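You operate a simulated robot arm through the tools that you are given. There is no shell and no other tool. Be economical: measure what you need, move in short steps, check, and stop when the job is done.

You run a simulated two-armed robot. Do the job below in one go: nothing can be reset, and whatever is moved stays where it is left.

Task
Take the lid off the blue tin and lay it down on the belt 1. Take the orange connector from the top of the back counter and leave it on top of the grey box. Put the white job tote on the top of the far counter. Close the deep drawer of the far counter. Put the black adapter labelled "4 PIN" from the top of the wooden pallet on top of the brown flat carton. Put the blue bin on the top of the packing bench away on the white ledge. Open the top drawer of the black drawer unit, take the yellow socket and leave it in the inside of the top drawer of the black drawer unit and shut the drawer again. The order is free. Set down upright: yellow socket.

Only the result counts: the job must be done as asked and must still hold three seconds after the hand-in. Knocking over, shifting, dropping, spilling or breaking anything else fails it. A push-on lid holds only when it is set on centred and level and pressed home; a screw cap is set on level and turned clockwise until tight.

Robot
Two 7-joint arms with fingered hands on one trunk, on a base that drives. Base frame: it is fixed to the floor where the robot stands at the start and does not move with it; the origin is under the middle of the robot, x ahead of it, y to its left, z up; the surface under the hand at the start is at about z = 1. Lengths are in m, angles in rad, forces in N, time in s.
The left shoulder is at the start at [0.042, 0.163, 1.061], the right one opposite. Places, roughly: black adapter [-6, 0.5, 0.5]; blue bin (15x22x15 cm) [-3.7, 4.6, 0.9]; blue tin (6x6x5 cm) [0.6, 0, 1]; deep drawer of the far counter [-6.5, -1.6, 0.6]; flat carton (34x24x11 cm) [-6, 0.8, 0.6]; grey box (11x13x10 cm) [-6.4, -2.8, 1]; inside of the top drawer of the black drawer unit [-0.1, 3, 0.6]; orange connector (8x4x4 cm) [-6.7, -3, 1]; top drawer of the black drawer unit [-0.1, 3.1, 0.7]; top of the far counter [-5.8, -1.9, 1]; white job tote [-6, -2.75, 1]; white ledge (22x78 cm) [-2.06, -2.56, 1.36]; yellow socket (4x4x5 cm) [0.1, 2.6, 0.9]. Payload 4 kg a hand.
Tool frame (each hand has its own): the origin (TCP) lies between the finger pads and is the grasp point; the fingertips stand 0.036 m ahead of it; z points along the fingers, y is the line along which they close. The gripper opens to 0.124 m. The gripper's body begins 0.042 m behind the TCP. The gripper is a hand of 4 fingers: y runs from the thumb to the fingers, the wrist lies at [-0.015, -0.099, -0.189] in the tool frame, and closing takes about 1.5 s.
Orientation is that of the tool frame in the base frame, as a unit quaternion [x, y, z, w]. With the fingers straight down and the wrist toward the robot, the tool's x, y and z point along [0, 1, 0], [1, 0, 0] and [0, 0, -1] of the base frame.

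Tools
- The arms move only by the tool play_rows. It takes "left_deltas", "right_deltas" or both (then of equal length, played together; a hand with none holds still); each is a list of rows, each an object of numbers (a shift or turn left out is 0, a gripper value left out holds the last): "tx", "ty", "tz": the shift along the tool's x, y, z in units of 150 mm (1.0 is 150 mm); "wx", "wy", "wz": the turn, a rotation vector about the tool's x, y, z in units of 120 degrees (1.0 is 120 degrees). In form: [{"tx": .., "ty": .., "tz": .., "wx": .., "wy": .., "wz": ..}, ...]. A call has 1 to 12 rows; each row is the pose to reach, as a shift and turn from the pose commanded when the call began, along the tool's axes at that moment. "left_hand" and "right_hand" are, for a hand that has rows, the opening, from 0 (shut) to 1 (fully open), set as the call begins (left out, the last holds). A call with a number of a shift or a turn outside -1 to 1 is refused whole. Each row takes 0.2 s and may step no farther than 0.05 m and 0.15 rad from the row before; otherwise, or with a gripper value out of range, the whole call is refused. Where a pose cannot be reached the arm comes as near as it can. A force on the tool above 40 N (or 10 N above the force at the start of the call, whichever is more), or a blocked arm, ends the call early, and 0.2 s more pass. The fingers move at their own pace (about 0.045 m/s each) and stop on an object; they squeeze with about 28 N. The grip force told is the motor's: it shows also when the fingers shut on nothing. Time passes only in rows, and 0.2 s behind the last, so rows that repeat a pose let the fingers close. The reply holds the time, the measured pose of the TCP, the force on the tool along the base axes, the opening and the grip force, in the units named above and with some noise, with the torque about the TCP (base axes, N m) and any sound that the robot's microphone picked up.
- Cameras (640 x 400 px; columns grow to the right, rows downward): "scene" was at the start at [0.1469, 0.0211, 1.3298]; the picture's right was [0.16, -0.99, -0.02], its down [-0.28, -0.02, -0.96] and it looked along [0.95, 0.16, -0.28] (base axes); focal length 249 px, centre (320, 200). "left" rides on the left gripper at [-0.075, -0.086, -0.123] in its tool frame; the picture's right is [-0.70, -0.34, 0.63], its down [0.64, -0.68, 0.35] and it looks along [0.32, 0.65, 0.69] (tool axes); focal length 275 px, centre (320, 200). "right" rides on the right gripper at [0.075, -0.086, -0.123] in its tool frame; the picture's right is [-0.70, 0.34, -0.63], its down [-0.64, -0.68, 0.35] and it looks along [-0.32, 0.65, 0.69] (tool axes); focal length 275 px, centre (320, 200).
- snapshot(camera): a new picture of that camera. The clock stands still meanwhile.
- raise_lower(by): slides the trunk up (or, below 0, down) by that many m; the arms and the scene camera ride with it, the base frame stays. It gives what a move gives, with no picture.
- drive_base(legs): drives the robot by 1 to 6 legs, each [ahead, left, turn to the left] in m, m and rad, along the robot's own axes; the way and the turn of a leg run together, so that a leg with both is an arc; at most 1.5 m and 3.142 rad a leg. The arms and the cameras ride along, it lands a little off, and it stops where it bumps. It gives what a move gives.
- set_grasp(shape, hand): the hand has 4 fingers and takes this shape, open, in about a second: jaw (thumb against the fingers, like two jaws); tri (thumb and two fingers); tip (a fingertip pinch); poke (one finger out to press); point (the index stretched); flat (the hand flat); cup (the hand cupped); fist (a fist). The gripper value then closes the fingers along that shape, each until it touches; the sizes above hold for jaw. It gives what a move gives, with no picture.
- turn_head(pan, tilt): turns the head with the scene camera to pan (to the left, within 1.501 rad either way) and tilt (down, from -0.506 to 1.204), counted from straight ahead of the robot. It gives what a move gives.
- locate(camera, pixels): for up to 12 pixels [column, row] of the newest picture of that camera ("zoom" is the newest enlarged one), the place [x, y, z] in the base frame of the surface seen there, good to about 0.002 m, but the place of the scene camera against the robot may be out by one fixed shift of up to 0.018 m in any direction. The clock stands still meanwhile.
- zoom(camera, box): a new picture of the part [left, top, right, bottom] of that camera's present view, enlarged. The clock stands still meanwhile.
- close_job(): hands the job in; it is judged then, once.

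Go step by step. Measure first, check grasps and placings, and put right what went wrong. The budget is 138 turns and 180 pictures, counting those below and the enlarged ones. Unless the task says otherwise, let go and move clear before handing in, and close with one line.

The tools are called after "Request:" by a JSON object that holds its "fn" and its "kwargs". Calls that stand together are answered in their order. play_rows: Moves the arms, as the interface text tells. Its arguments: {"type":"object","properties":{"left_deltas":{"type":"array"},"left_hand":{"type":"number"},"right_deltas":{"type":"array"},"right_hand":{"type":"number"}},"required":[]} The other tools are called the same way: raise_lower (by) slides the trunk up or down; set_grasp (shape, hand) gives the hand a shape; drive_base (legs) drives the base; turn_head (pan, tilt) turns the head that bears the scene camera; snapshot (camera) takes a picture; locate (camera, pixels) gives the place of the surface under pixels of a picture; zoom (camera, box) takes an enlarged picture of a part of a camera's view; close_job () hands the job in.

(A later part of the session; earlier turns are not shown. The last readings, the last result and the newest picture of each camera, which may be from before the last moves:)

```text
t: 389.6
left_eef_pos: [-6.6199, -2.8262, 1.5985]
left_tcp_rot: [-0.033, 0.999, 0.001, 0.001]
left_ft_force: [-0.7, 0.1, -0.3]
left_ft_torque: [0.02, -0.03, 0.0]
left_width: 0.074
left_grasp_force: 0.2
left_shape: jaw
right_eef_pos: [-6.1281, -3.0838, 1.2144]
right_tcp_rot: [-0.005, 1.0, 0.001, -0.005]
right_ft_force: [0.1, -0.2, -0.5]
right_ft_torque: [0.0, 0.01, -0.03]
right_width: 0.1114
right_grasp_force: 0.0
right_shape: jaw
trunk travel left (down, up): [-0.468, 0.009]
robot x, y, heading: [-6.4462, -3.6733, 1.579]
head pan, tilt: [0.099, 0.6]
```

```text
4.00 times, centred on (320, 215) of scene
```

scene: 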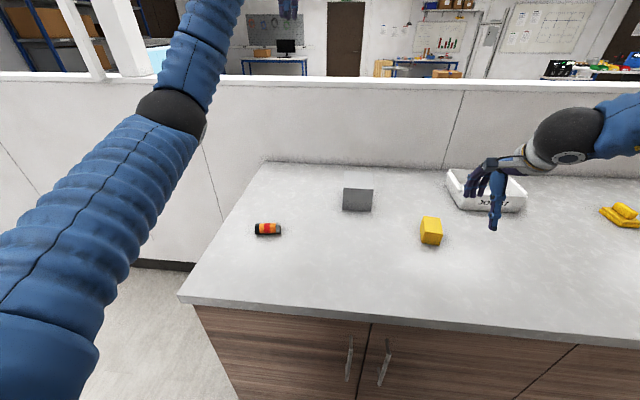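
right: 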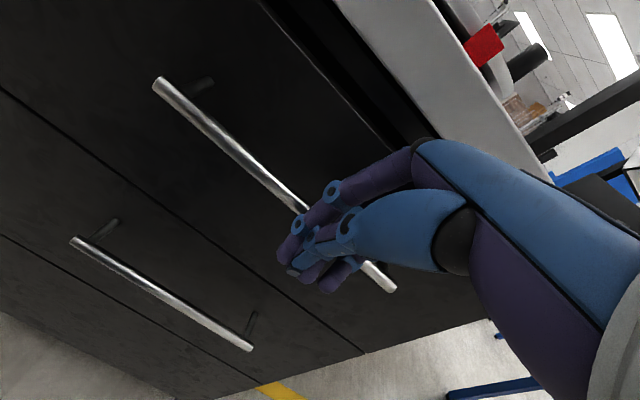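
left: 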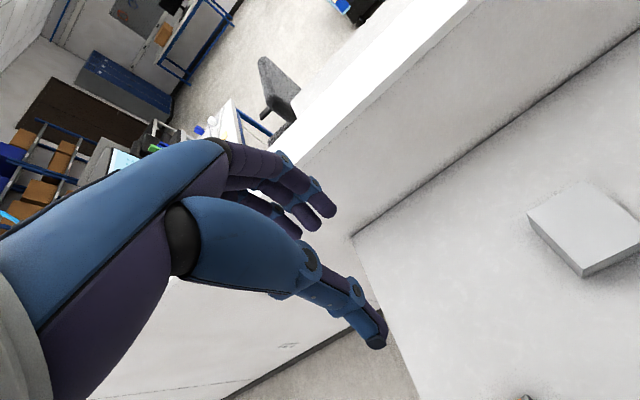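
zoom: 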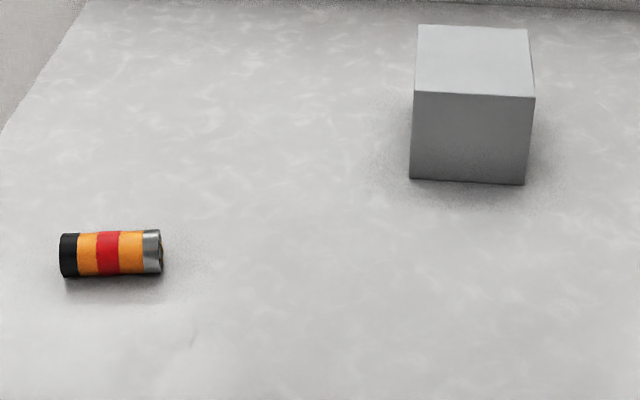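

Connector centre ≈(−6.69,−2.976), top ≈1.007; box centre ≈(−6.393,−2.76), top ≈1.07. Raise the right hand, lower the trunk, move the left hand over the connector.

Request:
{"fn": "play_rows", "kwargs": {"right_deltas": [{"tz": -0.3}, {"tz": -0.6}, {"tz": -0.9}, {"tz": -1}]}}

Request:
{"fn": "raise_lower", "kwargs": {"by": -0.25}}

Request:
{"fn": "play_rows", "kwargs": {"left_deltas": [{"tx": 0.13, "ty": -0.24}, {"tx": 0.27, "ty": -0.48}, {"tx": 0.4, "ty": -0.72}, {"tx": 0.53, "ty": -0.96}, {"tx": 0.53, "ty": -0.96, "tz": 0.3}, {"tx": 0.53, "ty": -0.96, "tz": 0.6}, {"tx": 0.53, "ty": -0.96, "tz": 0.9}]}}

Request:
{"fn": "snapshot", "kwargs": {"camera": "left"}}

```text
t: 390.6
left_eef_pos: [-6.6202, -2.8266, 1.5995]
left_tcp_rot: [-0.033, 0.999, 0.001, 0.002]
left_ft_force: [0.7, 0.2, 1.4]
left_ft_torque: [0.02, -0.02, 0.0]
left_width: 0.0742
left_grasp_force: 0.0
left_shape: jaw
right_eef_pos: [-6.128, -3.0851, 1.3671]
right_tcp_rot: [-0.005, 1.0, 0.001, -0.005]
right_ft_force: [0.2, -0.3, -0.3]
right_ft_torque: [0.01, -0.01, 0.02]
right_width: 0.1119
right_grasp_force: 0.1
right_shape: jaw
trunk travel left (down, up): [-0.468, 0.009]
robot x, y, heading: [-6.4497, -3.6789, 1.581]
head pan, tilt: [0.099, 0.6]
```

```text
t: 393.1
left_eef_pos: [-6.6186, -2.8268, 1.3502]
left_tcp_rot: [-0.033, 0.999, 0.001, 0.0]
left_ft_force: [-0.2, -0.2, -0.3]
left_ft_torque: [0.01, 0.01, 0.02]
left_width: 0.0742
left_grasp_force: 0.1
left_shape: jaw
right_eef_pos: [-6.1268, -3.0841, 1.1154]
right_tcp_rot: [-0.005, 1.0, 0.0, -0.005]
right_ft_force: [0.7, -0.4, -0.5]
right_ft_torque: [0.02, 0.01, -0.01]
right_width: 0.112
right_grasp_force: 0.0
right_shape: jaw
trunk travel left (down, up): [-0.218, 0.259]
robot x, y, heading: [-6.4505, -3.6765, 1.58]
head pan, tilt: [0.099, 0.6]
```

```text
t: 394.7
left_eef_pos: [-6.6881, -2.9751, 1.2135]
left_tcp_rot: [-0.033, 0.999, 0.001, 0.002]
left_ft_force: [0.2, 0.5, -0.1]
left_ft_torque: [-0.02, -0.03, 0.04]
left_width: 0.074
left_grasp_force: 0.0
left_shape: jaw
right_eef_pos: [-6.127, -3.0827, 1.1124]
right_tcp_rot: [-0.006, 1.0, 0.0, -0.004]
right_ft_force: [0.0, 1.2, -0.5]
right_ft_torque: [-0.02, 0.0, -0.01]
right_width: 0.1116
right_grasp_force: 0.1
right_shape: jaw
trunk travel left (down, up): [-0.218, 0.259]
robot x, y, heading: [-6.4482, -3.6755, 1.578]
head pan, tilt: [0.099, 0.6]
```

```text
36 pictures are left
```

left: 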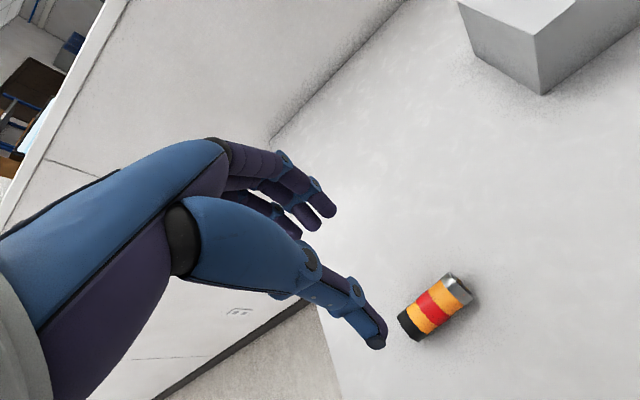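

Refine the connector's and the box's positions with the left camera.

Request:
{"fn": "locate", "kwargs": {"camera": "left", "pixels": [[402, 320], [412, 338], [450, 277], [470, 297], [436, 307], [432, 300], [543, 90], [470, 10], [530, 40], [480, 330]]}}

```text
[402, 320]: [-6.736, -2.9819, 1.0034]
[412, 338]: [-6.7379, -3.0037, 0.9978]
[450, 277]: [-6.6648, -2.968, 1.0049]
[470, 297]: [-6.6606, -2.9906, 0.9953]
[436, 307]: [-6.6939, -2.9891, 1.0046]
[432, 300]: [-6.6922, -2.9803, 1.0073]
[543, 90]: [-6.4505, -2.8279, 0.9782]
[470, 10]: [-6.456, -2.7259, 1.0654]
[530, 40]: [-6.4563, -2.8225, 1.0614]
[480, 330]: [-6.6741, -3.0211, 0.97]
```

Connector centre (−6.70,−2.984), yawed ~0.15 rad. Align and descend.

Request:
{"fn": "play_rows", "kwargs": {"left_deltas": [{"tx": 0.08, "ty": -0.06, "wz": -0.035, "tz": 0.2}, {"tx": 0.08, "ty": -0.06, "wz": -0.07, "tz": 0.45}, {"tx": 0.08, "ty": -0.06, "wz": -0.07, "tz": 0.7}, {"tx": 0.08, "ty": -0.06, "wz": -0.07, "tz": 1}]}}

Request:
{"fn": "play_rows", "kwargs": {"left_deltas": [{"tz": 0.15}, {"tz": 0.28}, {"tz": 0.345}, {"tz": 0.345}]}}

Request:
{"fn": "snapshot", "kwargs": {"camera": "left"}}

```text
t: 395.7
left_eef_pos: [-6.7012, -2.9822, 1.0611]
left_tcp_rot: [-0.106, 0.994, 0.001, 0.002]
left_ft_force: [-0.7, 0.1, -0.3]
left_ft_torque: [-0.01, -0.04, -0.01]
left_width: 0.0739
left_grasp_force: 0.1
left_shape: jaw
right_eef_pos: [-6.1276, -3.0839, 1.1133]
right_tcp_rot: [-0.006, 1.0, 0.0, -0.006]
right_ft_force: [-0.6, 0.4, 0.0]
right_ft_torque: [-0.01, -0.01, 0.01]
right_width: 0.1119
right_grasp_force: 0.0
right_shape: jaw
trunk travel left (down, up): [-0.218, 0.259]
robot x, y, heading: [-6.4506, -3.6767, 1.58]
head pan, tilt: [0.099, 0.6]
```

```text
t: 396.7
left_eef_pos: [-6.6995, -2.9825, 1.0108]
left_tcp_rot: [-0.106, 0.994, 0.001, 0.001]
left_ft_force: [0.0, 0.1, -0.2]
left_ft_torque: [0.02, 0.01, 0.01]
left_width: 0.074
left_grasp_force: 0.0
left_shape: jaw
right_eef_pos: [-6.1262, -3.0843, 1.1145]
right_tcp_rot: [-0.005, 1.0, 0.001, -0.005]
right_ft_force: [-0.5, 0.2, 0.7]
right_ft_torque: [0.0, 0.01, 0.0]
right_width: 0.1118
right_grasp_force: 0.0
right_shape: jaw
trunk travel left (down, up): [-0.218, 0.259]
robot x, y, heading: [-6.4489, -3.6779, 1.577]
head pan, tilt: [0.099, 0.6]
```

```text
35 pictures are left
```

left: 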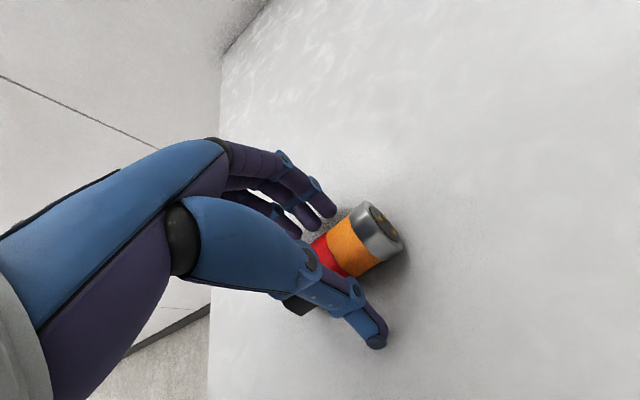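

Good. Close, lift and carry toward the grey box.

Request:
{"fn": "play_rows", "kwargs": {"left_deltas": [{}, {}, {}, {}, {}, {}], "left_hand": 0}}

Request:
{"fn": "play_rows", "kwargs": {"left_deltas": [{"tz": -0.15}, {"tz": -0.4}, {"tz": -0.7}, {"tz": -1}, {"tz": -1, "tx": -0.25, "ty": 0.1, "wz": 0.035}, {"tz": -1, "tx": -0.5, "ty": 0.2, "wz": 0.07}, {"tz": -1, "tx": -0.75, "ty": 0.35, "wz": 0.07}, {"tz": -1, "tx": -1, "ty": 0.5, "wz": 0.07}]}}

Request:
{"fn": "snapshot", "kwargs": {"camera": "left"}}

```text
t: 398.1
left_eef_pos: [-6.6996, -2.9849, 1.0124]
left_tcp_rot: [-0.106, 0.994, 0.001, 0.001]
left_ft_force: [0.1, 0.8, 13.5]
left_ft_torque: [0.38, 0.02, -0.07]
left_width: 0.036
left_grasp_force: 28.2
left_shape: jaw
right_eef_pos: [-6.1273, -3.0844, 1.1151]
right_tcp_rot: [-0.005, 1.0, 0.001, -0.005]
right_ft_force: [-0.5, -0.1, 0.6]
right_ft_torque: [0.01, 0.01, 0.01]
right_width: 0.112
right_grasp_force: 0.1
right_shape: jaw
trunk travel left (down, up): [-0.218, 0.259]
robot x, y, heading: [-6.4519, -3.6781, 1.583]
head pan, tilt: [0.099, 0.6]
```

```text
t: 400.1
left_eef_pos: [-6.6227, -2.8763, 1.169]
left_tcp_rot: [-0.06, 0.998, 0.007, 0.0]
left_ft_force: [0.1, 0.6, -1.3]
left_ft_torque: [0.02, 0.0, -0.02]
left_width: 0.0347
left_grasp_force: 27.9
left_shape: jaw
right_eef_pos: [-6.1568, -3.0663, 1.1134]
right_tcp_rot: [-0.021, 1.0, 0.0, -0.005]
right_ft_force: [0.2, -0.7, -0.9]
right_ft_torque: [0.01, -0.05, 0.0]
right_width: 0.1118
right_grasp_force: 0.1
right_shape: jaw
trunk travel left (down, up): [-0.218, 0.259]
robot x, y, heading: [-6.457, -3.6714, 1.612]
head pan, tilt: [0.099, 0.6]
stopped in row 8 (left hand): the arm was blocked; the commanded pose is now the measured one
```

```text
34 pictures are left
```

left: 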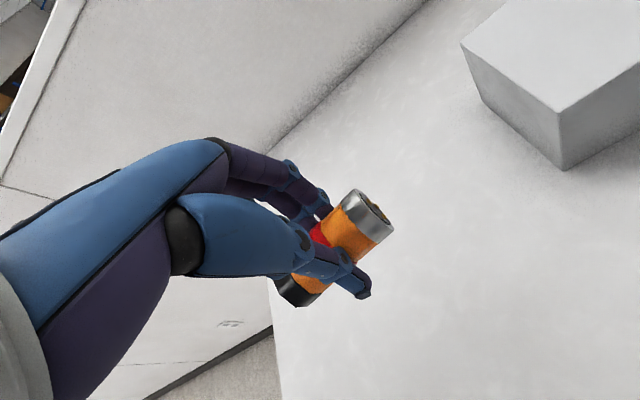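

Connector is held, but the elbow met the counter edge. Raise the trunk 0.15 and use the base to shift right 0.23, ahead 0.11.

Request:
{"fn": "raise_lower", "kwargs": {"by": 0.15}}

Request:
{"fn": "drive_base", "kwargs": {"legs": [[0, 0, -0.035], [0.085, -0.2, 0]]}}

Request:
{"fn": "snapshot", "kwargs": {"camera": "left"}}

Request:
{"fn": "snapshot", "kwargs": {"camera": "scene"}}

```text
t: 401.9
left_eef_pos: [-6.6149, -2.8726, 1.3128]
left_tcp_rot: [-0.056, 0.998, 0.003, 0.0]
left_ft_force: [-0.6, 0.0, -1.0]
left_ft_torque: [-0.04, -0.04, 0.04]
left_width: 0.0344
left_grasp_force: 28.0
left_shape: jaw
right_eef_pos: [-6.1539, -3.0652, 1.2627]
right_tcp_rot: [-0.02, 1.0, -0.002, -0.007]
right_ft_force: [-1.0, -0.2, 0.2]
right_ft_torque: [0.02, 0.02, -0.01]
right_width: 0.1114
right_grasp_force: 0.1
right_shape: jaw
trunk travel left (down, up): [-0.368, 0.109]
robot x, y, heading: [-6.4628, -3.6704, 1.61]
head pan, tilt: [0.099, 0.6]
```

```text
t: 403.9
left_eef_pos: [-6.3889, -2.7807, 1.3139]
left_tcp_rot: [-0.039, 0.999, 0.003, 0.0]
left_ft_force: [-0.1, -0.3, -0.2]
left_ft_torque: [-0.02, 0.02, -0.02]
left_width: 0.0344
left_grasp_force: 28.1
left_shape: jaw
right_eef_pos: [-5.9332, -2.9883, 1.2616]
right_tcp_rot: [-0.003, 1.0, 0.0, -0.006]
right_ft_force: [-0.5, 0.4, 0.7]
right_ft_torque: [-0.03, 0.03, -0.01]
right_width: 0.1116
right_grasp_force: 0.0
right_shape: jaw
trunk travel left (down, up): [-0.368, 0.109]
robot x, y, heading: [-6.2604, -3.5807, 1.574]
head pan, tilt: [0.099, 0.6]
```

```text
33 pictures are left
```

left: 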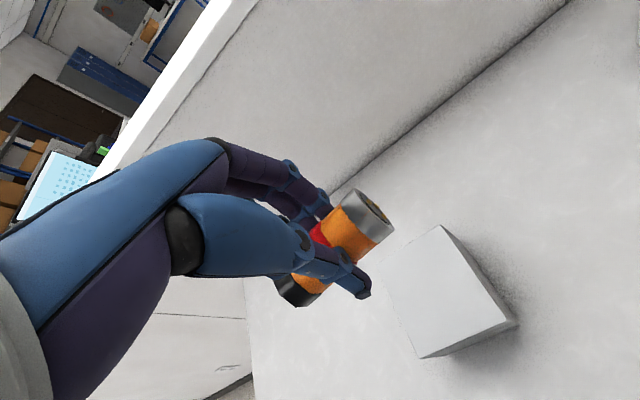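

```text
32 pictures are left
```

scene: 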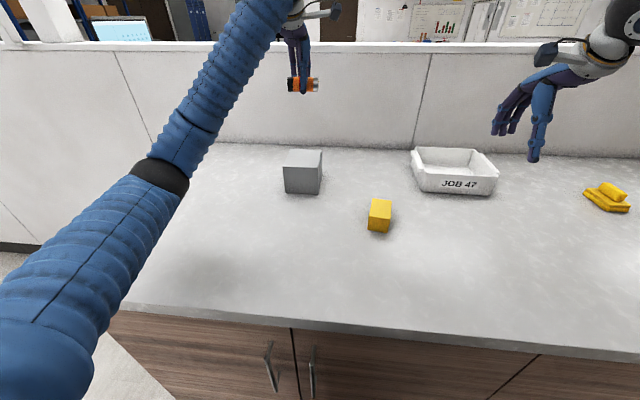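

Check the box top relative to the hand.

Request:
{"fn": "locate", "kwargs": {"camera": "left", "pixels": [[440, 232], [508, 318], [425, 352], [396, 282], [440, 300]]}}

Request:
{"fn": "locate", "kwargs": {"camera": "scene", "pixels": [[412, 152], [425, 148], [495, 158], [480, 150], [440, 178], [415, 185], [490, 190], [455, 165]]}}

```text
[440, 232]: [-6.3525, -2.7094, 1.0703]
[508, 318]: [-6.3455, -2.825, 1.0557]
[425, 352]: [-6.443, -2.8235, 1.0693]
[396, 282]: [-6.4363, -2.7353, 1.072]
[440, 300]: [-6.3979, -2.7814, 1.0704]
```

```text
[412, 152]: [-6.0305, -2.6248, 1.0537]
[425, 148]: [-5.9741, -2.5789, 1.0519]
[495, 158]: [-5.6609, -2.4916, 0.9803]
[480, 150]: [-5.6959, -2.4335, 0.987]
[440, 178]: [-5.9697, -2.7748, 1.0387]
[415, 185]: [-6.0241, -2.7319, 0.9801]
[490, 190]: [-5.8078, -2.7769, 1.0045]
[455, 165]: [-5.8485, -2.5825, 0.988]
```

Box top 1.070 centred (−6.396,−2.763). Lower the connector onto it (target TCP z ≈1.112).

Request:
{"fn": "play_rows", "kwargs": {"left_deltas": [{"tx": 0.05, "ty": 0.12, "tz": 0.2}, {"tx": 0.05, "ty": 0.12, "tz": 0.5}, {"tx": 0.05, "ty": 0.12, "tz": 0.8}, {"tx": 0.05, "ty": 0.12, "tz": 1}]}}

Request:
{"fn": "play_rows", "kwargs": {"left_deltas": [{"tz": 0.15}, {"tz": 0.25}, {"tz": 0.3}, {"tz": 0.32}]}}

Request:
{"fn": "snapshot", "kwargs": {"camera": "left"}}

```text
t: 405.1
left_eef_pos: [-6.4015, -2.764, 1.2174]
left_tcp_rot: [-0.043, 0.998, 0.037, -0.003]
left_ft_force: [0.1, 0.0, -0.7]
left_ft_torque: [0.03, -0.02, 0.04]
left_width: 0.0345
left_grasp_force: 27.4
left_shape: jaw
right_eef_pos: [-5.93, -2.9933, 1.2629]
right_tcp_rot: [-0.003, 1.0, 0.003, -0.009]
right_ft_force: [0.9, -0.2, 0.2]
right_ft_torque: [0.02, 0.02, -0.02]
right_width: 0.1117
right_grasp_force: 0.1
right_shape: jaw
trunk travel left (down, up): [-0.368, 0.109]
robot x, y, heading: [-6.263, -3.5798, 1.569]
head pan, tilt: [0.099, 0.6]
stopped in row 4 (left hand): the arm was blocked; the commanded pose is now the measured one
```

```text
t: 406.3
left_eef_pos: [-6.4178, -2.7594, 1.24]
left_tcp_rot: [-0.053, 0.995, 0.083, -0.005]
left_ft_force: [-0.7, 0.6, -0.8]
left_ft_torque: [0.01, 0.0, 0.0]
left_width: 0.0348
left_grasp_force: 27.9
left_shape: jaw
right_eef_pos: [-5.9339, -2.9928, 1.2626]
right_tcp_rot: [-0.004, 1.0, 0.002, -0.01]
right_ft_force: [-0.2, -0.1, -1.6]
right_ft_torque: [-0.02, 0.01, 0.01]
right_width: 0.1119
right_grasp_force: 0.1
right_shape: jaw
trunk travel left (down, up): [-0.368, 0.109]
robot x, y, heading: [-6.2634, -3.5818, 1.579]
head pan, tilt: [0.099, 0.6]
stopped in row 4 (left hand): the arm was blocked; the commanded pose is now the measured one
```

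```text
31 pictures are left
```

left: 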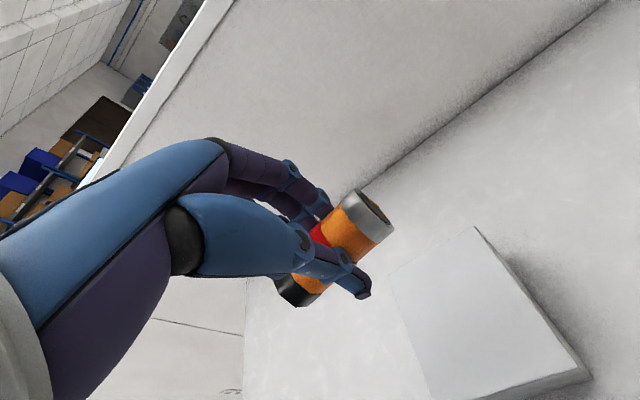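

The elbow touches the counter again. Raise the trunk to its top and back up 0.12 to stretch the arm, straighten the tilt.

Request:
{"fn": "raise_lower", "kwargs": {"by": 0.105}}

Request:
{"fn": "drive_base", "kwargs": {"legs": [[-0.13, 0, -0.008]]}}

Request:
{"fn": "play_rows", "kwargs": {"left_deltas": [{"wx": 0.04}, {"wx": 0.079}, {"wx": 0.079}]}}

```text
t: 407.7
left_eef_pos: [-6.4205, -2.7521, 1.3282]
left_tcp_rot: [-0.05, 0.996, 0.07, -0.002]
left_ft_force: [-0.3, -0.1, -1.2]
left_ft_torque: [-0.03, 0.0, -0.02]
left_width: 0.0347
left_grasp_force: 28.1
left_shape: jaw
right_eef_pos: [-5.9393, -2.9858, 1.3679]
right_tcp_rot: [-0.004, 1.0, -0.001, -0.005]
right_ft_force: [-1.0, 0.6, 0.5]
right_ft_torque: [0.01, -0.02, 0.02]
right_width: 0.1118
right_grasp_force: 0.0
right_shape: jaw
trunk travel left (down, up): [-0.473, 0.004]
robot x, y, heading: [-6.2612, -3.5795, 1.579]
head pan, tilt: [0.099, 0.6]
```

```text
t: 409.0
left_eef_pos: [-6.4117, -2.8785, 1.328]
left_tcp_rot: [-0.046, 0.997, 0.07, 0.0]
left_ft_force: [-1.4, 0.1, -0.6]
left_ft_torque: [-0.02, -0.03, 0.02]
left_width: 0.0341
left_grasp_force: 27.7
left_shape: jaw
right_eef_pos: [-5.9339, -3.117, 1.3674]
right_tcp_rot: [0.0, 1.0, -0.001, -0.006]
right_ft_force: [-0.1, 0.0, 0.5]
right_ft_torque: [-0.02, 0.03, -0.02]
right_width: 0.1118
right_grasp_force: 0.0
right_shape: jaw
trunk travel left (down, up): [-0.473, 0.004]
robot x, y, heading: [-6.2652, -3.7075, 1.568]
head pan, tilt: [0.099, 0.6]
```

```text
t: 409.8
left_eef_pos: [-6.4119, -2.8797, 1.3308]
left_tcp_rot: [-0.046, 0.999, -0.011, 0.002]
left_ft_force: [0.3, 0.1, -0.9]
left_ft_torque: [-0.03, -0.01, 0.01]
left_width: 0.0342
left_grasp_force: 28.3
left_shape: jaw
right_eef_pos: [-5.9324, -3.1181, 1.3677]
right_tcp_rot: [0.001, 1.0, -0.001, -0.006]
right_ft_force: [-0.6, 0.1, 0.2]
right_ft_torque: [-0.01, 0.03, -0.03]
right_width: 0.1116
right_grasp_force: 0.0
right_shape: jaw
trunk travel left (down, up): [-0.473, 0.004]
robot x, y, heading: [-6.266, -3.7073, 1.564]
head pan, tilt: [0.099, 0.6]
```

Move over the box and descend.

Request:
{"fn": "play_rows", "kwargs": {"left_deltas": [{"tx": -0.06, "ty": 0.26}, {"tx": -0.12, "ty": 0.52}, {"tx": -0.18, "ty": 0.77}, {"tx": -0.18, "ty": 0.77, "tz": 0.3}, {"tx": -0.18, "ty": 0.77, "tz": 0.6}, {"tx": -0.18, "ty": 0.77, "tz": 0.9}, {"tx": -0.18, "ty": 0.77, "tz": 1}]}}

Request:
{"fn": "play_rows", "kwargs": {"left_deltas": [{"tz": 0.15}, {"tz": 0.28}, {"tz": 0.36}, {"tz": 0.4}]}}

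Request:
{"fn": "snapshot", "kwargs": {"camera": "left"}}

```text
t: 411.4
left_eef_pos: [-6.3943, -2.7657, 1.1768]
left_tcp_rot: [-0.045, 0.999, -0.011, 0.003]
left_ft_force: [0.6, -0.1, 0.2]
left_ft_torque: [0.03, 0.0, -0.01]
left_width: 0.0343
left_grasp_force: 28.2
left_shape: jaw
right_eef_pos: [-5.9336, -3.1162, 1.3675]
right_tcp_rot: [0.001, 1.0, 0.0, -0.007]
right_ft_force: [-0.1, -0.3, 0.3]
right_ft_torque: [0.0, -0.03, 0.02]
right_width: 0.1118
right_grasp_force: 0.1
right_shape: jaw
trunk travel left (down, up): [-0.473, 0.004]
robot x, y, heading: [-6.2609, -3.7099, 1.568]
head pan, tilt: [0.099, 0.6]
```

```text
t: 412.4
left_eef_pos: [-6.3933, -2.7664, 1.1167]
left_tcp_rot: [-0.045, 0.999, -0.012, 0.004]
left_ft_force: [-0.5, -0.1, -0.4]
left_ft_torque: [0.01, -0.01, -0.01]
left_width: 0.0345
left_grasp_force: 28.5
left_shape: jaw
right_eef_pos: [-5.9344, -3.1184, 1.366]
right_tcp_rot: [0.001, 1.0, -0.001, -0.006]
right_ft_force: [0.4, 0.1, -0.1]
right_ft_torque: [0.03, 0.04, -0.01]
right_width: 0.1115
right_grasp_force: 0.1
right_shape: jaw
trunk travel left (down, up): [-0.473, 0.004]
robot x, y, heading: [-6.2616, -3.7105, 1.571]
head pan, tilt: [0.099, 0.6]
```

```text
30 pictures are left
```

left: 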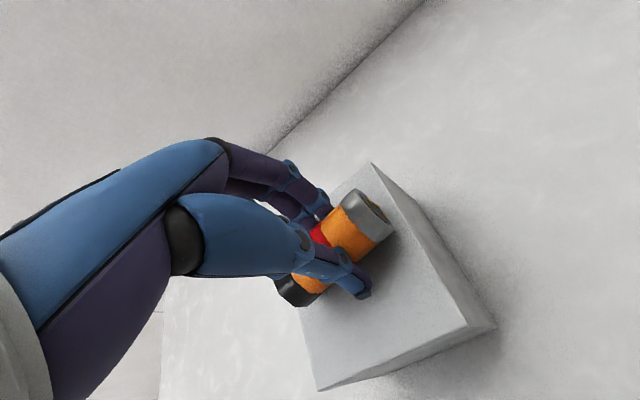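

Centred over the box. Touch down gently, open, and lift.

Request:
{"fn": "play_rows", "kwargs": {"left_deltas": [{"tz": 0.015}, {"tz": 0.03}, {"tz": 0.035}]}}

Request:
{"fn": "play_rows", "kwargs": {"left_deltas": [{}, {}, {}, {}, {}], "left_hand": 0.55}}

Request:
{"fn": "play_rows", "kwargs": {"left_deltas": [{"tz": -0.2}, {"tz": -0.5}, {"tz": -0.8}, {"tz": -1}]}}

Request:
{"fn": "snapshot", "kwargs": {"camera": "left"}}

```text
t: 413.2
left_eef_pos: [-6.3929, -2.768, 1.1125]
left_tcp_rot: [-0.045, 0.999, -0.01, 0.002]
left_ft_force: [-1.2, 0.1, 10.4]
left_ft_torque: [0.26, -0.05, -0.01]
left_width: 0.0348
left_grasp_force: 27.5
left_shape: jaw
right_eef_pos: [-5.9335, -3.1185, 1.3682]
right_tcp_rot: [0.001, 1.0, -0.001, -0.006]
right_ft_force: [-0.7, -0.3, -0.8]
right_ft_torque: [-0.01, 0.01, 0.0]
right_width: 0.1117
right_grasp_force: 0.1
right_shape: jaw
trunk travel left (down, up): [-0.473, 0.004]
robot x, y, heading: [-6.264, -3.7066, 1.568]
head pan, tilt: [0.099, 0.6]
```

```text
t: 414.4
left_eef_pos: [-6.3941, -2.7666, 1.1117]
left_tcp_rot: [-0.045, 0.999, -0.012, 0.002]
left_ft_force: [-0.2, -0.2, 0.7]
left_ft_torque: [0.01, 0.01, 0.0]
left_width: 0.0682
left_grasp_force: 0.0
left_shape: jaw
right_eef_pos: [-5.9347, -3.1191, 1.3665]
right_tcp_rot: [0.001, 1.0, -0.001, -0.006]
right_ft_force: [0.1, 0.5, 0.5]
right_ft_torque: [0.01, 0.01, 0.03]
right_width: 0.1118
right_grasp_force: 0.1
right_shape: jaw
trunk travel left (down, up): [-0.473, 0.004]
robot x, y, heading: [-6.2647, -3.7074, 1.566]
head pan, tilt: [0.099, 0.6]
```

```text
t: 415.4
left_eef_pos: [-6.3958, -2.7637, 1.2586]
left_tcp_rot: [-0.047, 0.999, -0.012, 0.003]
left_ft_force: [-0.2, -0.2, -0.4]
left_ft_torque: [0.01, -0.04, 0.05]
left_width: 0.0677
left_grasp_force: 0.0
left_shape: jaw
right_eef_pos: [-5.9335, -3.118, 1.3671]
right_tcp_rot: [0.0, 1.0, -0.002, -0.006]
right_ft_force: [0.6, 0.5, -0.1]
right_ft_torque: [-0.02, -0.01, 0.02]
right_width: 0.1119
right_grasp_force: 0.0
right_shape: jaw
trunk travel left (down, up): [-0.473, 0.004]
robot x, y, heading: [-6.2621, -3.7071, 1.566]
head pan, tilt: [0.099, 0.6]
```

```text
29 pictures are left
```

left: 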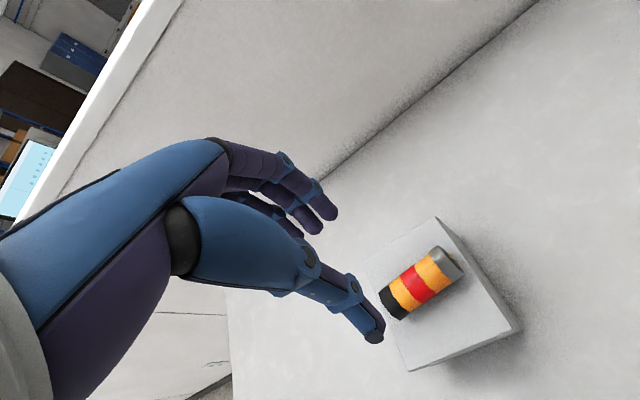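

The connector rests on the grey box. Now the tote: strafe right 0.485 so the left hand is over its near wall, and look.

Request:
{"fn": "drive_base", "kwargs": {"legs": [[-0.02, -0.485, 0.005]]}}

Request:
{"fn": "snapshot", "kwargs": {"camera": "left"}}

```text
t: 418.3
left_eef_pos: [-5.9056, -2.7843, 1.2596]
left_tcp_rot: [-0.045, 0.999, -0.011, 0.002]
left_ft_force: [-0.6, 0.0, 0.1]
left_ft_torque: [-0.03, -0.03, -0.01]
left_width: 0.0679
left_grasp_force: 0.1
left_shape: jaw
right_eef_pos: [-5.4423, -3.1394, 1.3665]
right_tcp_rot: [0.001, 1.0, 0.0, -0.006]
right_ft_force: [0.1, -0.1, 1.0]
right_ft_torque: [-0.04, 0.0, 0.01]
right_width: 0.1118
right_grasp_force: 0.0
right_shape: jaw
trunk travel left (down, up): [-0.473, 0.004]
robot x, y, heading: [-5.7718, -3.7298, 1.572]
head pan, tilt: [0.099, 0.6]
```

```text
28 pictures are left
```

left: 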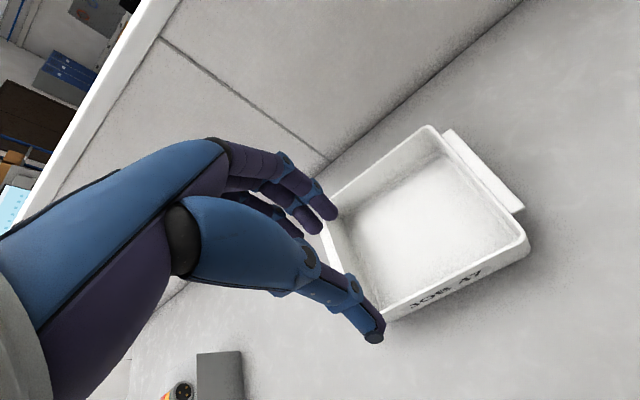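

Request:
{"fn": "locate", "kwargs": {"camera": "left", "pixels": [[527, 245], [460, 280], [400, 312], [432, 130], [345, 190], [420, 230], [490, 172], [520, 208], [515, 265], [440, 290]]}}

```text
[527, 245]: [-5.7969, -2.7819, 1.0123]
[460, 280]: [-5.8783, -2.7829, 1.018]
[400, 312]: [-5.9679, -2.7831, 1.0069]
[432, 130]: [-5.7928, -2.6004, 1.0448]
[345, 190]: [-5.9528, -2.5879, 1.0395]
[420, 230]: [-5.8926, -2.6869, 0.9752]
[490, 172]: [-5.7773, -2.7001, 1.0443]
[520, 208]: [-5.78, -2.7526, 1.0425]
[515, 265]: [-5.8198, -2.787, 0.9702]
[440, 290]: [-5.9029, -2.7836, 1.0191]
```

Near wall at y≈−2.78, rim 1.043. Descend to z≈1.018, close, and lift slightly.

Request:
{"fn": "play_rows", "kwargs": {"left_deltas": [{"ty": 0.03, "tz": 0.3}, {"ty": 0.03, "tz": 0.6}, {"ty": 0.03, "tz": 0.9}, {"ty": 0.03, "tz": 1}]}}

Request:
{"fn": "play_rows", "kwargs": {"left_deltas": [{"tz": 0.2}, {"tz": 0.4}, {"tz": 0.55}, {"tz": 0.6}, {"tz": 0.6}]}}

Request:
{"fn": "snapshot", "kwargs": {"camera": "left"}}

```text
t: 419.3
left_eef_pos: [-5.906, -2.785, 1.1091]
left_tcp_rot: [-0.045, 0.999, -0.011, 0.002]
left_ft_force: [0.6, 0.0, 0.1]
left_ft_torque: [-0.03, -0.01, 0.0]
left_width: 0.068
left_grasp_force: 0.0
left_shape: jaw
right_eef_pos: [-5.4422, -3.1392, 1.3678]
right_tcp_rot: [0.001, 1.0, -0.001, -0.005]
right_ft_force: [0.6, -0.3, 0.1]
right_ft_torque: [-0.02, -0.03, -0.01]
right_width: 0.1117
right_grasp_force: 0.1
right_shape: jaw
trunk travel left (down, up): [-0.473, 0.004]
robot x, y, heading: [-5.7711, -3.7262, 1.569]
head pan, tilt: [0.099, 0.6]
```

```text
t: 420.5
left_eef_pos: [-5.9033, -2.7866, 1.023]
left_tcp_rot: [-0.046, 0.999, -0.009, 0.002]
left_ft_force: [0.5, -0.4, -0.4]
left_ft_torque: [-0.02, 0.02, -0.01]
left_width: 0.0681
left_grasp_force: 0.0
left_shape: jaw
right_eef_pos: [-5.4412, -3.1403, 1.3671]
right_tcp_rot: [0.001, 1.0, 0.0, -0.006]
right_ft_force: [-0.4, -0.3, 0.1]
right_ft_torque: [-0.01, 0.01, -0.04]
right_width: 0.1119
right_grasp_force: 0.1
right_shape: jaw
trunk travel left (down, up): [-0.473, 0.004]
robot x, y, heading: [-5.7748, -3.7277, 1.565]
head pan, tilt: [0.099, 0.6]
```

```text
27 pictures are left
```

left: 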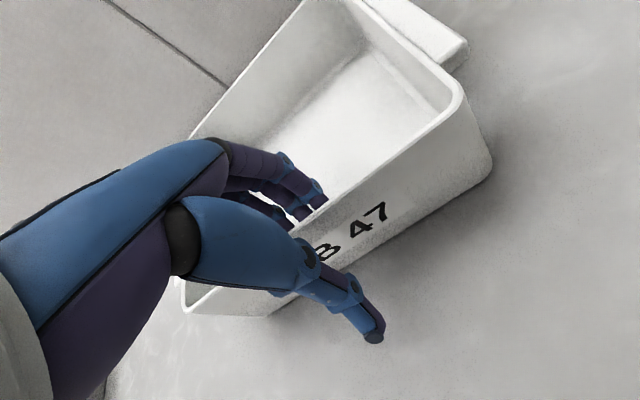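

Straddling the near wall. Close, then lift 0.15 and more.

Request:
{"fn": "play_rows", "kwargs": {"left_deltas": [{}, {}, {}, {}, {}, {}, {}, {}], "left_hand": 0}}

Request:
{"fn": "play_rows", "kwargs": {"left_deltas": [{"tz": -0.1}, {"tz": -0.25}, {"tz": -0.45}, {"tz": -0.65}, {"tz": -0.85}, {"tz": -1}]}}

Request:
{"fn": "play_rows", "kwargs": {"left_deltas": [{"tz": -0.25}, {"tz": -0.5}, {"tz": -0.75}, {"tz": -1}]}}

Request:
{"fn": "snapshot", "kwargs": {"camera": "left"}}

```text
t: 422.3
left_eef_pos: [-5.902, -2.7869, 1.0215]
left_tcp_rot: [-0.046, 0.999, -0.011, 0.002]
left_ft_force: [0.9, -1.0, 2.9]
left_ft_torque: [0.74, 0.06, -0.16]
left_width: 0.0107
left_grasp_force: 27.4
left_shape: jaw
right_eef_pos: [-5.4421, -3.1419, 1.3686]
right_tcp_rot: [0.001, 1.0, 0.0, -0.006]
right_ft_force: [0.1, 0.1, 0.3]
right_ft_torque: [-0.01, -0.03, 0.04]
right_width: 0.1116
right_grasp_force: 0.0
right_shape: jaw
trunk travel left (down, up): [-0.473, 0.004]
robot x, y, heading: [-5.7724, -3.7265, 1.568]
head pan, tilt: [0.099, 0.6]
```

```text
t: 423.7
left_eef_pos: [-5.9053, -2.7817, 1.171]
left_tcp_rot: [-0.045, 0.999, -0.011, 0.003]
left_ft_force: [0.9, 0.2, -2.9]
left_ft_torque: [-0.22, -0.06, 0.0]
left_width: 0.0043
left_grasp_force: 28.3
left_shape: jaw
right_eef_pos: [-5.4418, -3.1383, 1.3677]
right_tcp_rot: [0.001, 1.0, -0.001, -0.005]
right_ft_force: [0.3, 0.0, -0.6]
right_ft_torque: [-0.01, 0.0, -0.03]
right_width: 0.1115
right_grasp_force: 0.1
right_shape: jaw
trunk travel left (down, up): [-0.473, 0.004]
robot x, y, heading: [-5.7745, -3.7297, 1.568]
head pan, tilt: [0.099, 0.6]
```

```text
t: 424.7
left_eef_pos: [-5.9048, -2.7792, 1.3218]
left_tcp_rot: [-0.046, 0.999, -0.011, 0.003]
left_ft_force: [0.1, 0.5, -1.3]
left_ft_torque: [-0.22, -0.02, -0.02]
left_width: 0.004
left_grasp_force: 28.2
left_shape: jaw
right_eef_pos: [-5.442, -3.1402, 1.3678]
right_tcp_rot: [0.001, 1.0, -0.001, -0.006]
right_ft_force: [-0.5, 0.6, 0.3]
right_ft_torque: [-0.02, -0.02, -0.01]
right_width: 0.1119
right_grasp_force: 0.0
right_shape: jaw
trunk travel left (down, up): [-0.473, 0.004]
robot x, y, heading: [-5.7696, -3.7295, 1.563]
head pan, tilt: [0.099, 0.6]
```

```text
26 pictures are left
```

left: 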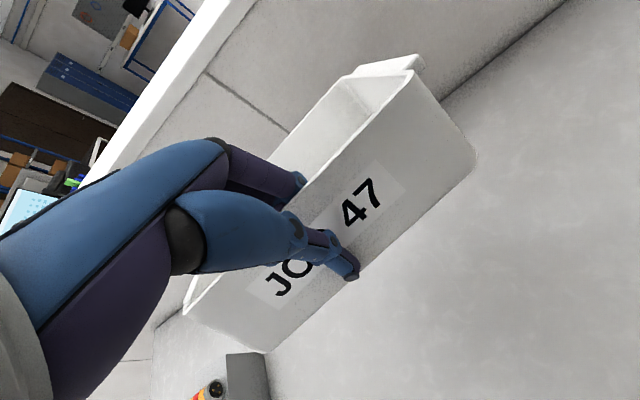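

Tote is held. Go around the partition's east end: turn east, drive, north, then face west and look.

Request:
{"fn": "drive_base", "kwargs": {"legs": [[0, 0, -0.8], [0, 0, -0.77], [0.9, 0, 0], [0.78, 0, 0], [0, 0, 0.8], [0, 0, 0.77]]}}

Request:
{"fn": "drive_base", "kwargs": {"legs": [[1.4, 0, 0], [1.3, 0, 0], [0, 0, 0.8], [0, 0, 0.77]]}}

Request:
{"fn": "turn_head", "kwargs": {"pan": 0.2, "tilt": 0.35}}

Request:
{"fn": "snapshot", "kwargs": {"camera": "scene"}}

Request:
{"fn": "locate", "kwargs": {"camera": "scene", "pixels": [[200, 200], [250, 200], [300, 200], [350, 200], [250, 250], [300, 250], [200, 250], [400, 250], [450, 230], [300, 170], [350, 300], [500, 250]]}}

```text
t: 435.9
left_eef_pos: [-3.4539, -3.6736, 1.3225]
left_tcp_rot: [0.695, 0.719, -0.013, -0.001]
left_ft_force: [-0.5, 0.0, -2.6]
left_ft_torque: [-0.1, 0.26, -0.01]
left_width: 0.0043
left_grasp_force: 28.1
left_shape: jaw
right_eef_pos: [-3.8424, -4.1107, 1.3779]
right_tcp_rot: [0.728, 0.686, -0.007, 0.012]
right_ft_force: [0.2, 0.1, -0.1]
right_ft_torque: [-0.04, 0.0, 0.01]
right_width: 0.1116
right_grasp_force: 0.0
right_shape: jaw
trunk travel left (down, up): [-0.473, 0.004]
robot x, y, heading: [-4.4073, -3.7677, -0.065]
head pan, tilt: [0.099, 0.6]
stopped in leg 4: the robot was blocked; the commanded pose is now the measured one
```

```text
t: 438.0
left_eef_pos: [-3.3553, -3.8091, 1.3254]
left_tcp_rot: [0.744, 0.668, -0.013, -0.003]
left_ft_force: [0.1, -0.6, -3.5]
left_ft_torque: [-0.05, 0.28, -0.01]
left_width: 0.004
left_grasp_force: 27.6
left_shape: jaw
right_eef_pos: [-3.8004, -4.1881, 1.3814]
right_tcp_rot: [0.773, 0.634, -0.009, 0.015]
right_ft_force: [0.6, 0.0, -0.4]
right_ft_torque: [-0.02, -0.02, 0.01]
right_width: 0.1117
right_grasp_force: 0.1
right_shape: jaw
trunk travel left (down, up): [-0.473, 0.004]
robot x, y, heading: [-4.3115, -3.767, -0.2]
head pan, tilt: [0.099, 0.6]
stopped in leg 1: the robot was blocked; the commanded pose is now the measured one
```

```text
t: 438.8
left_eef_pos: [-3.3572, -3.8055, 1.3268]
left_tcp_rot: [0.743, 0.669, -0.011, -0.001]
left_ft_force: [-0.7, -0.1, -2.4]
left_ft_torque: [-0.02, 0.27, 0.02]
left_width: 0.0037
left_grasp_force: 27.7
left_shape: jaw
right_eef_pos: [-3.7996, -4.1874, 1.3813]
right_tcp_rot: [0.771, 0.636, -0.008, 0.014]
right_ft_force: [-1.4, 0.2, -0.8]
right_ft_torque: [-0.01, 0.03, 0.01]
right_width: 0.1116
right_grasp_force: 0.1
right_shape: jaw
trunk travel left (down, up): [-0.473, 0.004]
robot x, y, heading: [-4.3092, -3.7699, -0.197]
head pan, tilt: [0.201, 0.351]
```

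```text
25 pictures are left
```

scene: 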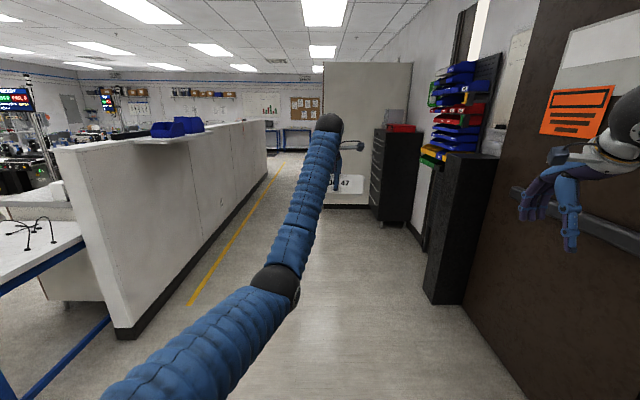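

```text
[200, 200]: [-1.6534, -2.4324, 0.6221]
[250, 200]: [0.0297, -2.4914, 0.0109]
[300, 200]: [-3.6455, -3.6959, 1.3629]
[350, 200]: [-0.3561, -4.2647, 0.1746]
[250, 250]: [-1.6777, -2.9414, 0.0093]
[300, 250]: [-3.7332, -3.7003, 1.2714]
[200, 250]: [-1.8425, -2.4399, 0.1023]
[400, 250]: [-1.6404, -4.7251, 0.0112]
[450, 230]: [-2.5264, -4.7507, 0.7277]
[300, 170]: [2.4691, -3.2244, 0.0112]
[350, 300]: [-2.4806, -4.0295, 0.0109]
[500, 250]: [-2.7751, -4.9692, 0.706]
```

The right elbow brushed the tall cabinet. Strafe left away from it, straighten, then go north.

Request:
{"fn": "drive_base", "kwargs": {"legs": [[0.1, 0.38, 0], [0, 0, 0.9], [0, 0, 0.86]]}}

Request:
{"fn": "snapshot", "kwargs": {"camera": "scene"}}

```text
t: 445.7
left_eef_pos: [-4.2575, -2.4671, 1.3222]
left_tcp_rot: [-0.038, 0.999, -0.011, 0.002]
left_ft_force: [-0.9, -0.2, -2.0]
left_ft_torque: [-0.22, -0.07, 0.0]
left_width: 0.0035
left_grasp_force: 27.9
left_shape: jaw
right_eef_pos: [-3.8011, -2.8364, 1.3722]
right_tcp_rot: [0.008, 1.0, 0.002, 0.009]
right_ft_force: [0.8, -0.9, -0.1]
right_ft_torque: [0.0, 0.01, -0.01]
right_width: 0.1117
right_grasp_force: 0.2
right_shape: jaw
trunk travel left (down, up): [-0.473, 0.004]
robot x, y, heading: [-4.1401, -3.4229, 1.553]
head pan, tilt: [0.201, 0.351]
```

```text
24 pictures are left
```

scene: 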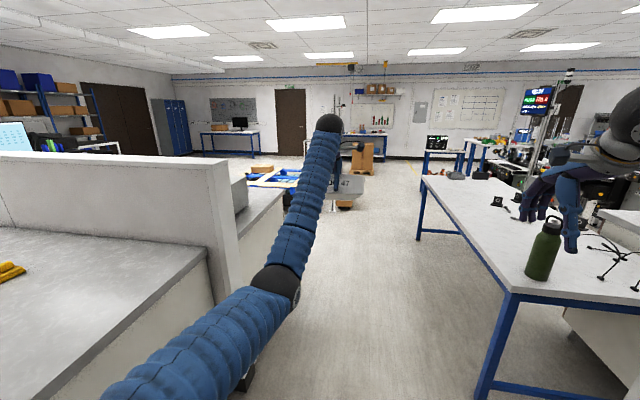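

Passage is clear. Drive north 2.4, then turn left to face west and look at the far counter.

Request:
{"fn": "drive_base", "kwargs": {"legs": [[0.1, -0.06, 0.015], [1.2, 0, 0], [1.2, 0, 0], [0, 0, 0.8], [0, 0, 0.77]]}}

Request:
{"fn": "turn_head", "kwargs": {"pan": 0.25, "tilt": 0.4}}

Request:
{"fn": "snapshot", "kwargs": {"camera": "scene"}}

Request:
{"fn": "locate", "kwargs": {"camera": "scene", "pixels": [[150, 200], [200, 200], [250, 200], [300, 250], [250, 250], [200, 250], [400, 250], [450, 230], [300, 170], [350, 300], [500, 250], [100, 250]]}}

```text
t: 462.4
left_eef_pos: [-5.0318, -1.066, 1.3206]
left_tcp_rot: [0.742, -0.67, 0.006, -0.01]
left_ft_force: [1.0, 0.2, -3.0]
left_ft_torque: [0.11, -0.22, -0.02]
left_width: 0.0033
left_grasp_force: 28.4
left_shape: jaw
right_eef_pos: [-4.6759, -0.6014, 1.3725]
right_tcp_rot: [0.712, -0.702, -0.006, -0.004]
right_ft_force: [0.3, 1.2, -0.4]
right_ft_torque: [0.04, -0.02, 0.0]
right_width: 0.1117
right_grasp_force: 0.1
right_shape: jaw
trunk travel left (down, up): [-0.473, 0.004]
robot x, y, heading: [-4.0849, -0.9211, -3.134]
head pan, tilt: [0.201, 0.351]
```

```text
t: 463.1
left_eef_pos: [-5.033, -1.0668, 1.3219]
left_tcp_rot: [0.743, -0.67, 0.006, -0.009]
left_ft_force: [0.1, -1.4, -3.1]
left_ft_torque: [0.08, -0.2, 0.0]
left_width: 0.0034
left_grasp_force: 28.1
left_shape: jaw
right_eef_pos: [-4.6758, -0.6025, 1.3741]
right_tcp_rot: [0.711, -0.703, -0.007, -0.004]
right_ft_force: [-1.4, 0.3, -0.1]
right_ft_torque: [0.03, -0.01, -0.02]
right_width: 0.1119
right_grasp_force: 0.1
right_shape: jaw
trunk travel left (down, up): [-0.473, 0.004]
robot x, y, heading: [-4.0825, -0.9161, -3.137]
head pan, tilt: [0.25, 0.4]
```

```text
23 pictures are left
```

scene: 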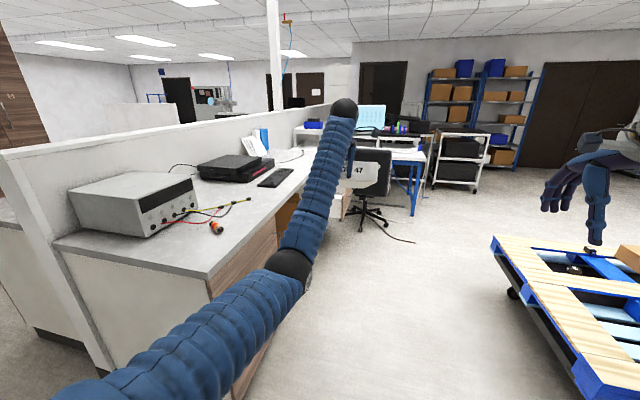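

```text
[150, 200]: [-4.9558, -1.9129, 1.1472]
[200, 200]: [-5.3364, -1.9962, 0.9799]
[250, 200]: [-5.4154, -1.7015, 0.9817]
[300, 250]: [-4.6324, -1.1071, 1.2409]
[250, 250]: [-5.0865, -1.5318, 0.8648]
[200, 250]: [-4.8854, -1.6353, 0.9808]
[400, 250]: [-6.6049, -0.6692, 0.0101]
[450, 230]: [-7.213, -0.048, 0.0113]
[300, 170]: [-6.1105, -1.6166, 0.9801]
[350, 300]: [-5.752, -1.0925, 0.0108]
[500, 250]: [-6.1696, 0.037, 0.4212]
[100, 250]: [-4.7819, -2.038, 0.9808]
```

Far counter: top 0.971, front y≈−1.53; free-looking patch around x −5.6. Drive there and face it.

Request:
{"fn": "drive_base", "kwargs": {"legs": [[1.45, -0.08, 0], [0, 0, 0.8], [0, 0, 0.765]]}}

Request:
{"fn": "turn_head", "kwargs": {"pan": -0.05, "tilt": 0.6}}

Request:
{"fn": "snapshot", "kwargs": {"camera": "scene"}}

Request:
{"fn": "snapshot", "kwargs": {"camera": "left"}}

```text
t: 474.4
left_eef_pos: [-5.4082, -1.8041, 1.3213]
left_tcp_rot: [0.999, 0.045, -0.003, -0.011]
left_ft_force: [0.0, 0.0, -2.2]
left_ft_torque: [0.26, 0.08, 0.01]
left_width: 0.0029
left_grasp_force: 28.0
left_shape: jaw
right_eef_pos: [-5.8673, -1.44, 1.3716]
right_tcp_rot: [1.0, -0.001, -0.007, 0.002]
right_ft_force: [-0.4, -0.6, 0.3]
right_ft_torque: [-0.03, 0.0, -0.04]
right_width: 0.1117
right_grasp_force: 0.1
right_shape: jaw
trunk travel left (down, up): [-0.473, 0.004]
robot x, y, heading: [-5.5379, -0.8535, -1.577]
head pan, tilt: [0.25, 0.4]
```

```text
t: 475.2
left_eef_pos: [-5.4086, -1.8036, 1.3212]
left_tcp_rot: [0.999, 0.045, -0.002, -0.011]
left_ft_force: [0.1, 0.4, -2.3]
left_ft_torque: [0.22, 0.05, 0.0]
left_width: 0.003
left_grasp_force: 28.0
left_shape: jaw
right_eef_pos: [-5.8679, -1.4412, 1.3739]
right_tcp_rot: [1.0, -0.001, -0.009, 0.002]
right_ft_force: [-0.3, 0.1, 1.1]
right_ft_torque: [0.01, 0.01, 0.0]
right_width: 0.1119
right_grasp_force: 0.0
right_shape: jaw
trunk travel left (down, up): [-0.473, 0.004]
robot x, y, heading: [-5.5396, -0.8556, -1.578]
head pan, tilt: [-0.051, 0.6]
```

```text
22 pictures are left
```

scene: 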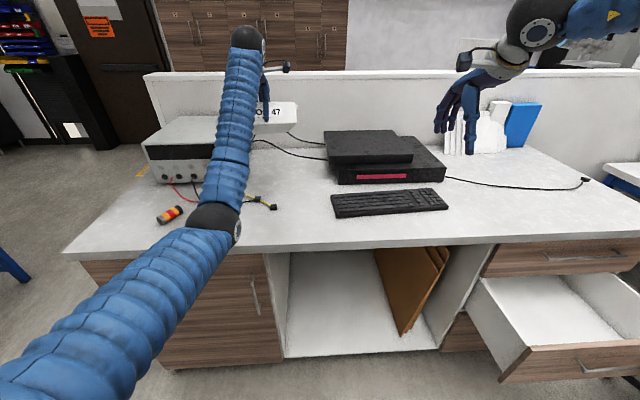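

```text
21 pictures are left
```

left: 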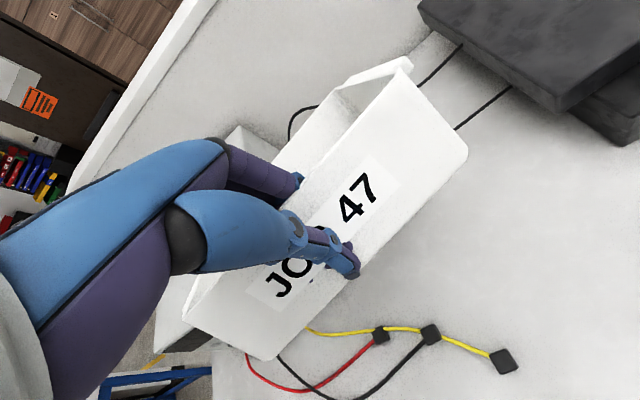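

Free counter patch is right of the keyboard around (510,215); the open deep drawer is at (560,310). Measure these.

Request:
{"fn": "locate", "kwargs": {"camera": "scene", "pixels": [[450, 205], [480, 235], [560, 230], [530, 184], [580, 190], [500, 185], [340, 215], [550, 365], [470, 285], [640, 345], [590, 300], [600, 375]]}}

Request:
{"fn": "locate", "kwargs": {"camera": "left", "pixels": [[262, 352], [360, 262], [460, 165], [405, 75], [200, 300], [385, 60], [350, 100]]}}

```text
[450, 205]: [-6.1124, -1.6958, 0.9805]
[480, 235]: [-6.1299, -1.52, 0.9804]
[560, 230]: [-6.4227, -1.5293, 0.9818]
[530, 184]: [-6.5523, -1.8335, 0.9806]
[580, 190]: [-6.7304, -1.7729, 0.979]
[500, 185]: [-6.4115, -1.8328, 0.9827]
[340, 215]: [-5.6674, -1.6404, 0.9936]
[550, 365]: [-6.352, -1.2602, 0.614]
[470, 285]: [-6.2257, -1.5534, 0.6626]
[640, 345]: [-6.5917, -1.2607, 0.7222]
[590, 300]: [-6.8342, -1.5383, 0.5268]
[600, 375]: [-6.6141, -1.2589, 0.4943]
```

```text
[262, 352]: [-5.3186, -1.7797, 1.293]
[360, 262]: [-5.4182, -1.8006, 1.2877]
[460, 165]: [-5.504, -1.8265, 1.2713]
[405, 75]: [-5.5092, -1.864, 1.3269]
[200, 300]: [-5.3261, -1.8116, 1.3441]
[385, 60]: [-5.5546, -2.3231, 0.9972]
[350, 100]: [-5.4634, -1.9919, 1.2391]
```

Level the tote in the hand (≈0.56 roll, 0.115 pitch, 0.25 yaw), and move back 0.21/right 0.91 to the free patch.

Request:
{"fn": "play_rows", "kwargs": {"left_deltas": [{"wx": -0.053, "wy": -0.011, "wz": 0.024}, {"wx": -0.107, "wy": -0.022, "wz": 0.048}, {"wx": -0.16, "wy": -0.033, "wz": 0.071}, {"wx": -0.214, "wy": -0.044, "wz": 0.095}, {"wx": -0.267, "wy": -0.055, "wz": 0.119}, {"wx": -0.267, "wy": -0.055, "wz": 0.119}]}}

Request:
{"fn": "drive_base", "kwargs": {"legs": [[-0.21, 0, 0], [0, -0.91, 0.006]]}}

Request:
{"fn": "snapshot", "kwargs": {"camera": "left"}}

Request:
{"fn": "locate", "kwargs": {"camera": "left", "pixels": [[262, 352], [360, 262], [460, 165], [400, 75], [200, 300], [350, 100], [355, 80], [480, 300], [430, 330]]}}

```text
t: 476.6
left_eef_pos: [-5.4085, -1.8047, 1.3216]
left_tcp_rot: [0.959, -0.079, -0.048, 0.268]
left_ft_force: [0.0, -0.9, -3.5]
left_ft_torque: [0.32, -0.02, 0.02]
left_width: 0.0032
left_grasp_force: 27.6
left_shape: jaw
right_eef_pos: [-5.8668, -1.4407, 1.3709]
right_tcp_rot: [1.0, 0.0, -0.008, 0.001]
right_ft_force: [1.2, -0.2, -0.8]
right_ft_torque: [-0.07, -0.01, -0.05]
right_width: 0.1116
right_grasp_force: 0.1
right_shape: jaw
trunk travel left (down, up): [-0.473, 0.004]
robot x, y, heading: [-5.54, -0.8558, -1.577]
head pan, tilt: [-0.051, 0.6]
```

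```text
t: 482.6
left_eef_pos: [-6.3198, -1.5894, 1.3202]
left_tcp_rot: [0.959, -0.081, -0.048, 0.267]
left_ft_force: [0.4, 1.7, -2.1]
left_ft_torque: [0.33, 0.03, -0.04]
left_width: 0.0031
left_grasp_force: 27.9
left_shape: jaw
right_eef_pos: [-6.777, -1.2239, 1.3725]
right_tcp_rot: [1.0, -0.002, -0.008, 0.001]
right_ft_force: [0.3, 0.1, -1.5]
right_ft_torque: [0.02, 0.02, -0.02]
right_width: 0.1119
right_grasp_force: 0.1
right_shape: jaw
trunk travel left (down, up): [-0.473, 0.004]
robot x, y, heading: [-6.4487, -0.6375, -1.588]
head pan, tilt: [-0.051, 0.6]
```

```text
20 pictures are left
```

left: 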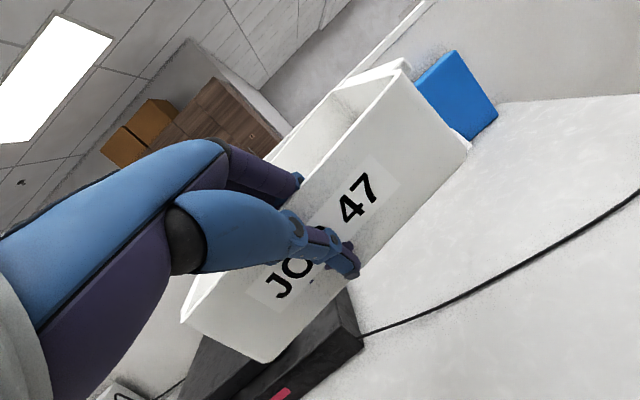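

```text
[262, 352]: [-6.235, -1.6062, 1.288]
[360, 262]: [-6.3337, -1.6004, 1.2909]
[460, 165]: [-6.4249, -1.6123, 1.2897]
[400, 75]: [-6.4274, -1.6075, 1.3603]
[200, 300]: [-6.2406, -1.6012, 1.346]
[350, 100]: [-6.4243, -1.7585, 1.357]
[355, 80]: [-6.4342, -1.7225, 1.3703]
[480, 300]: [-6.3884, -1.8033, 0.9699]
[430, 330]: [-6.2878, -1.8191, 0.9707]
```

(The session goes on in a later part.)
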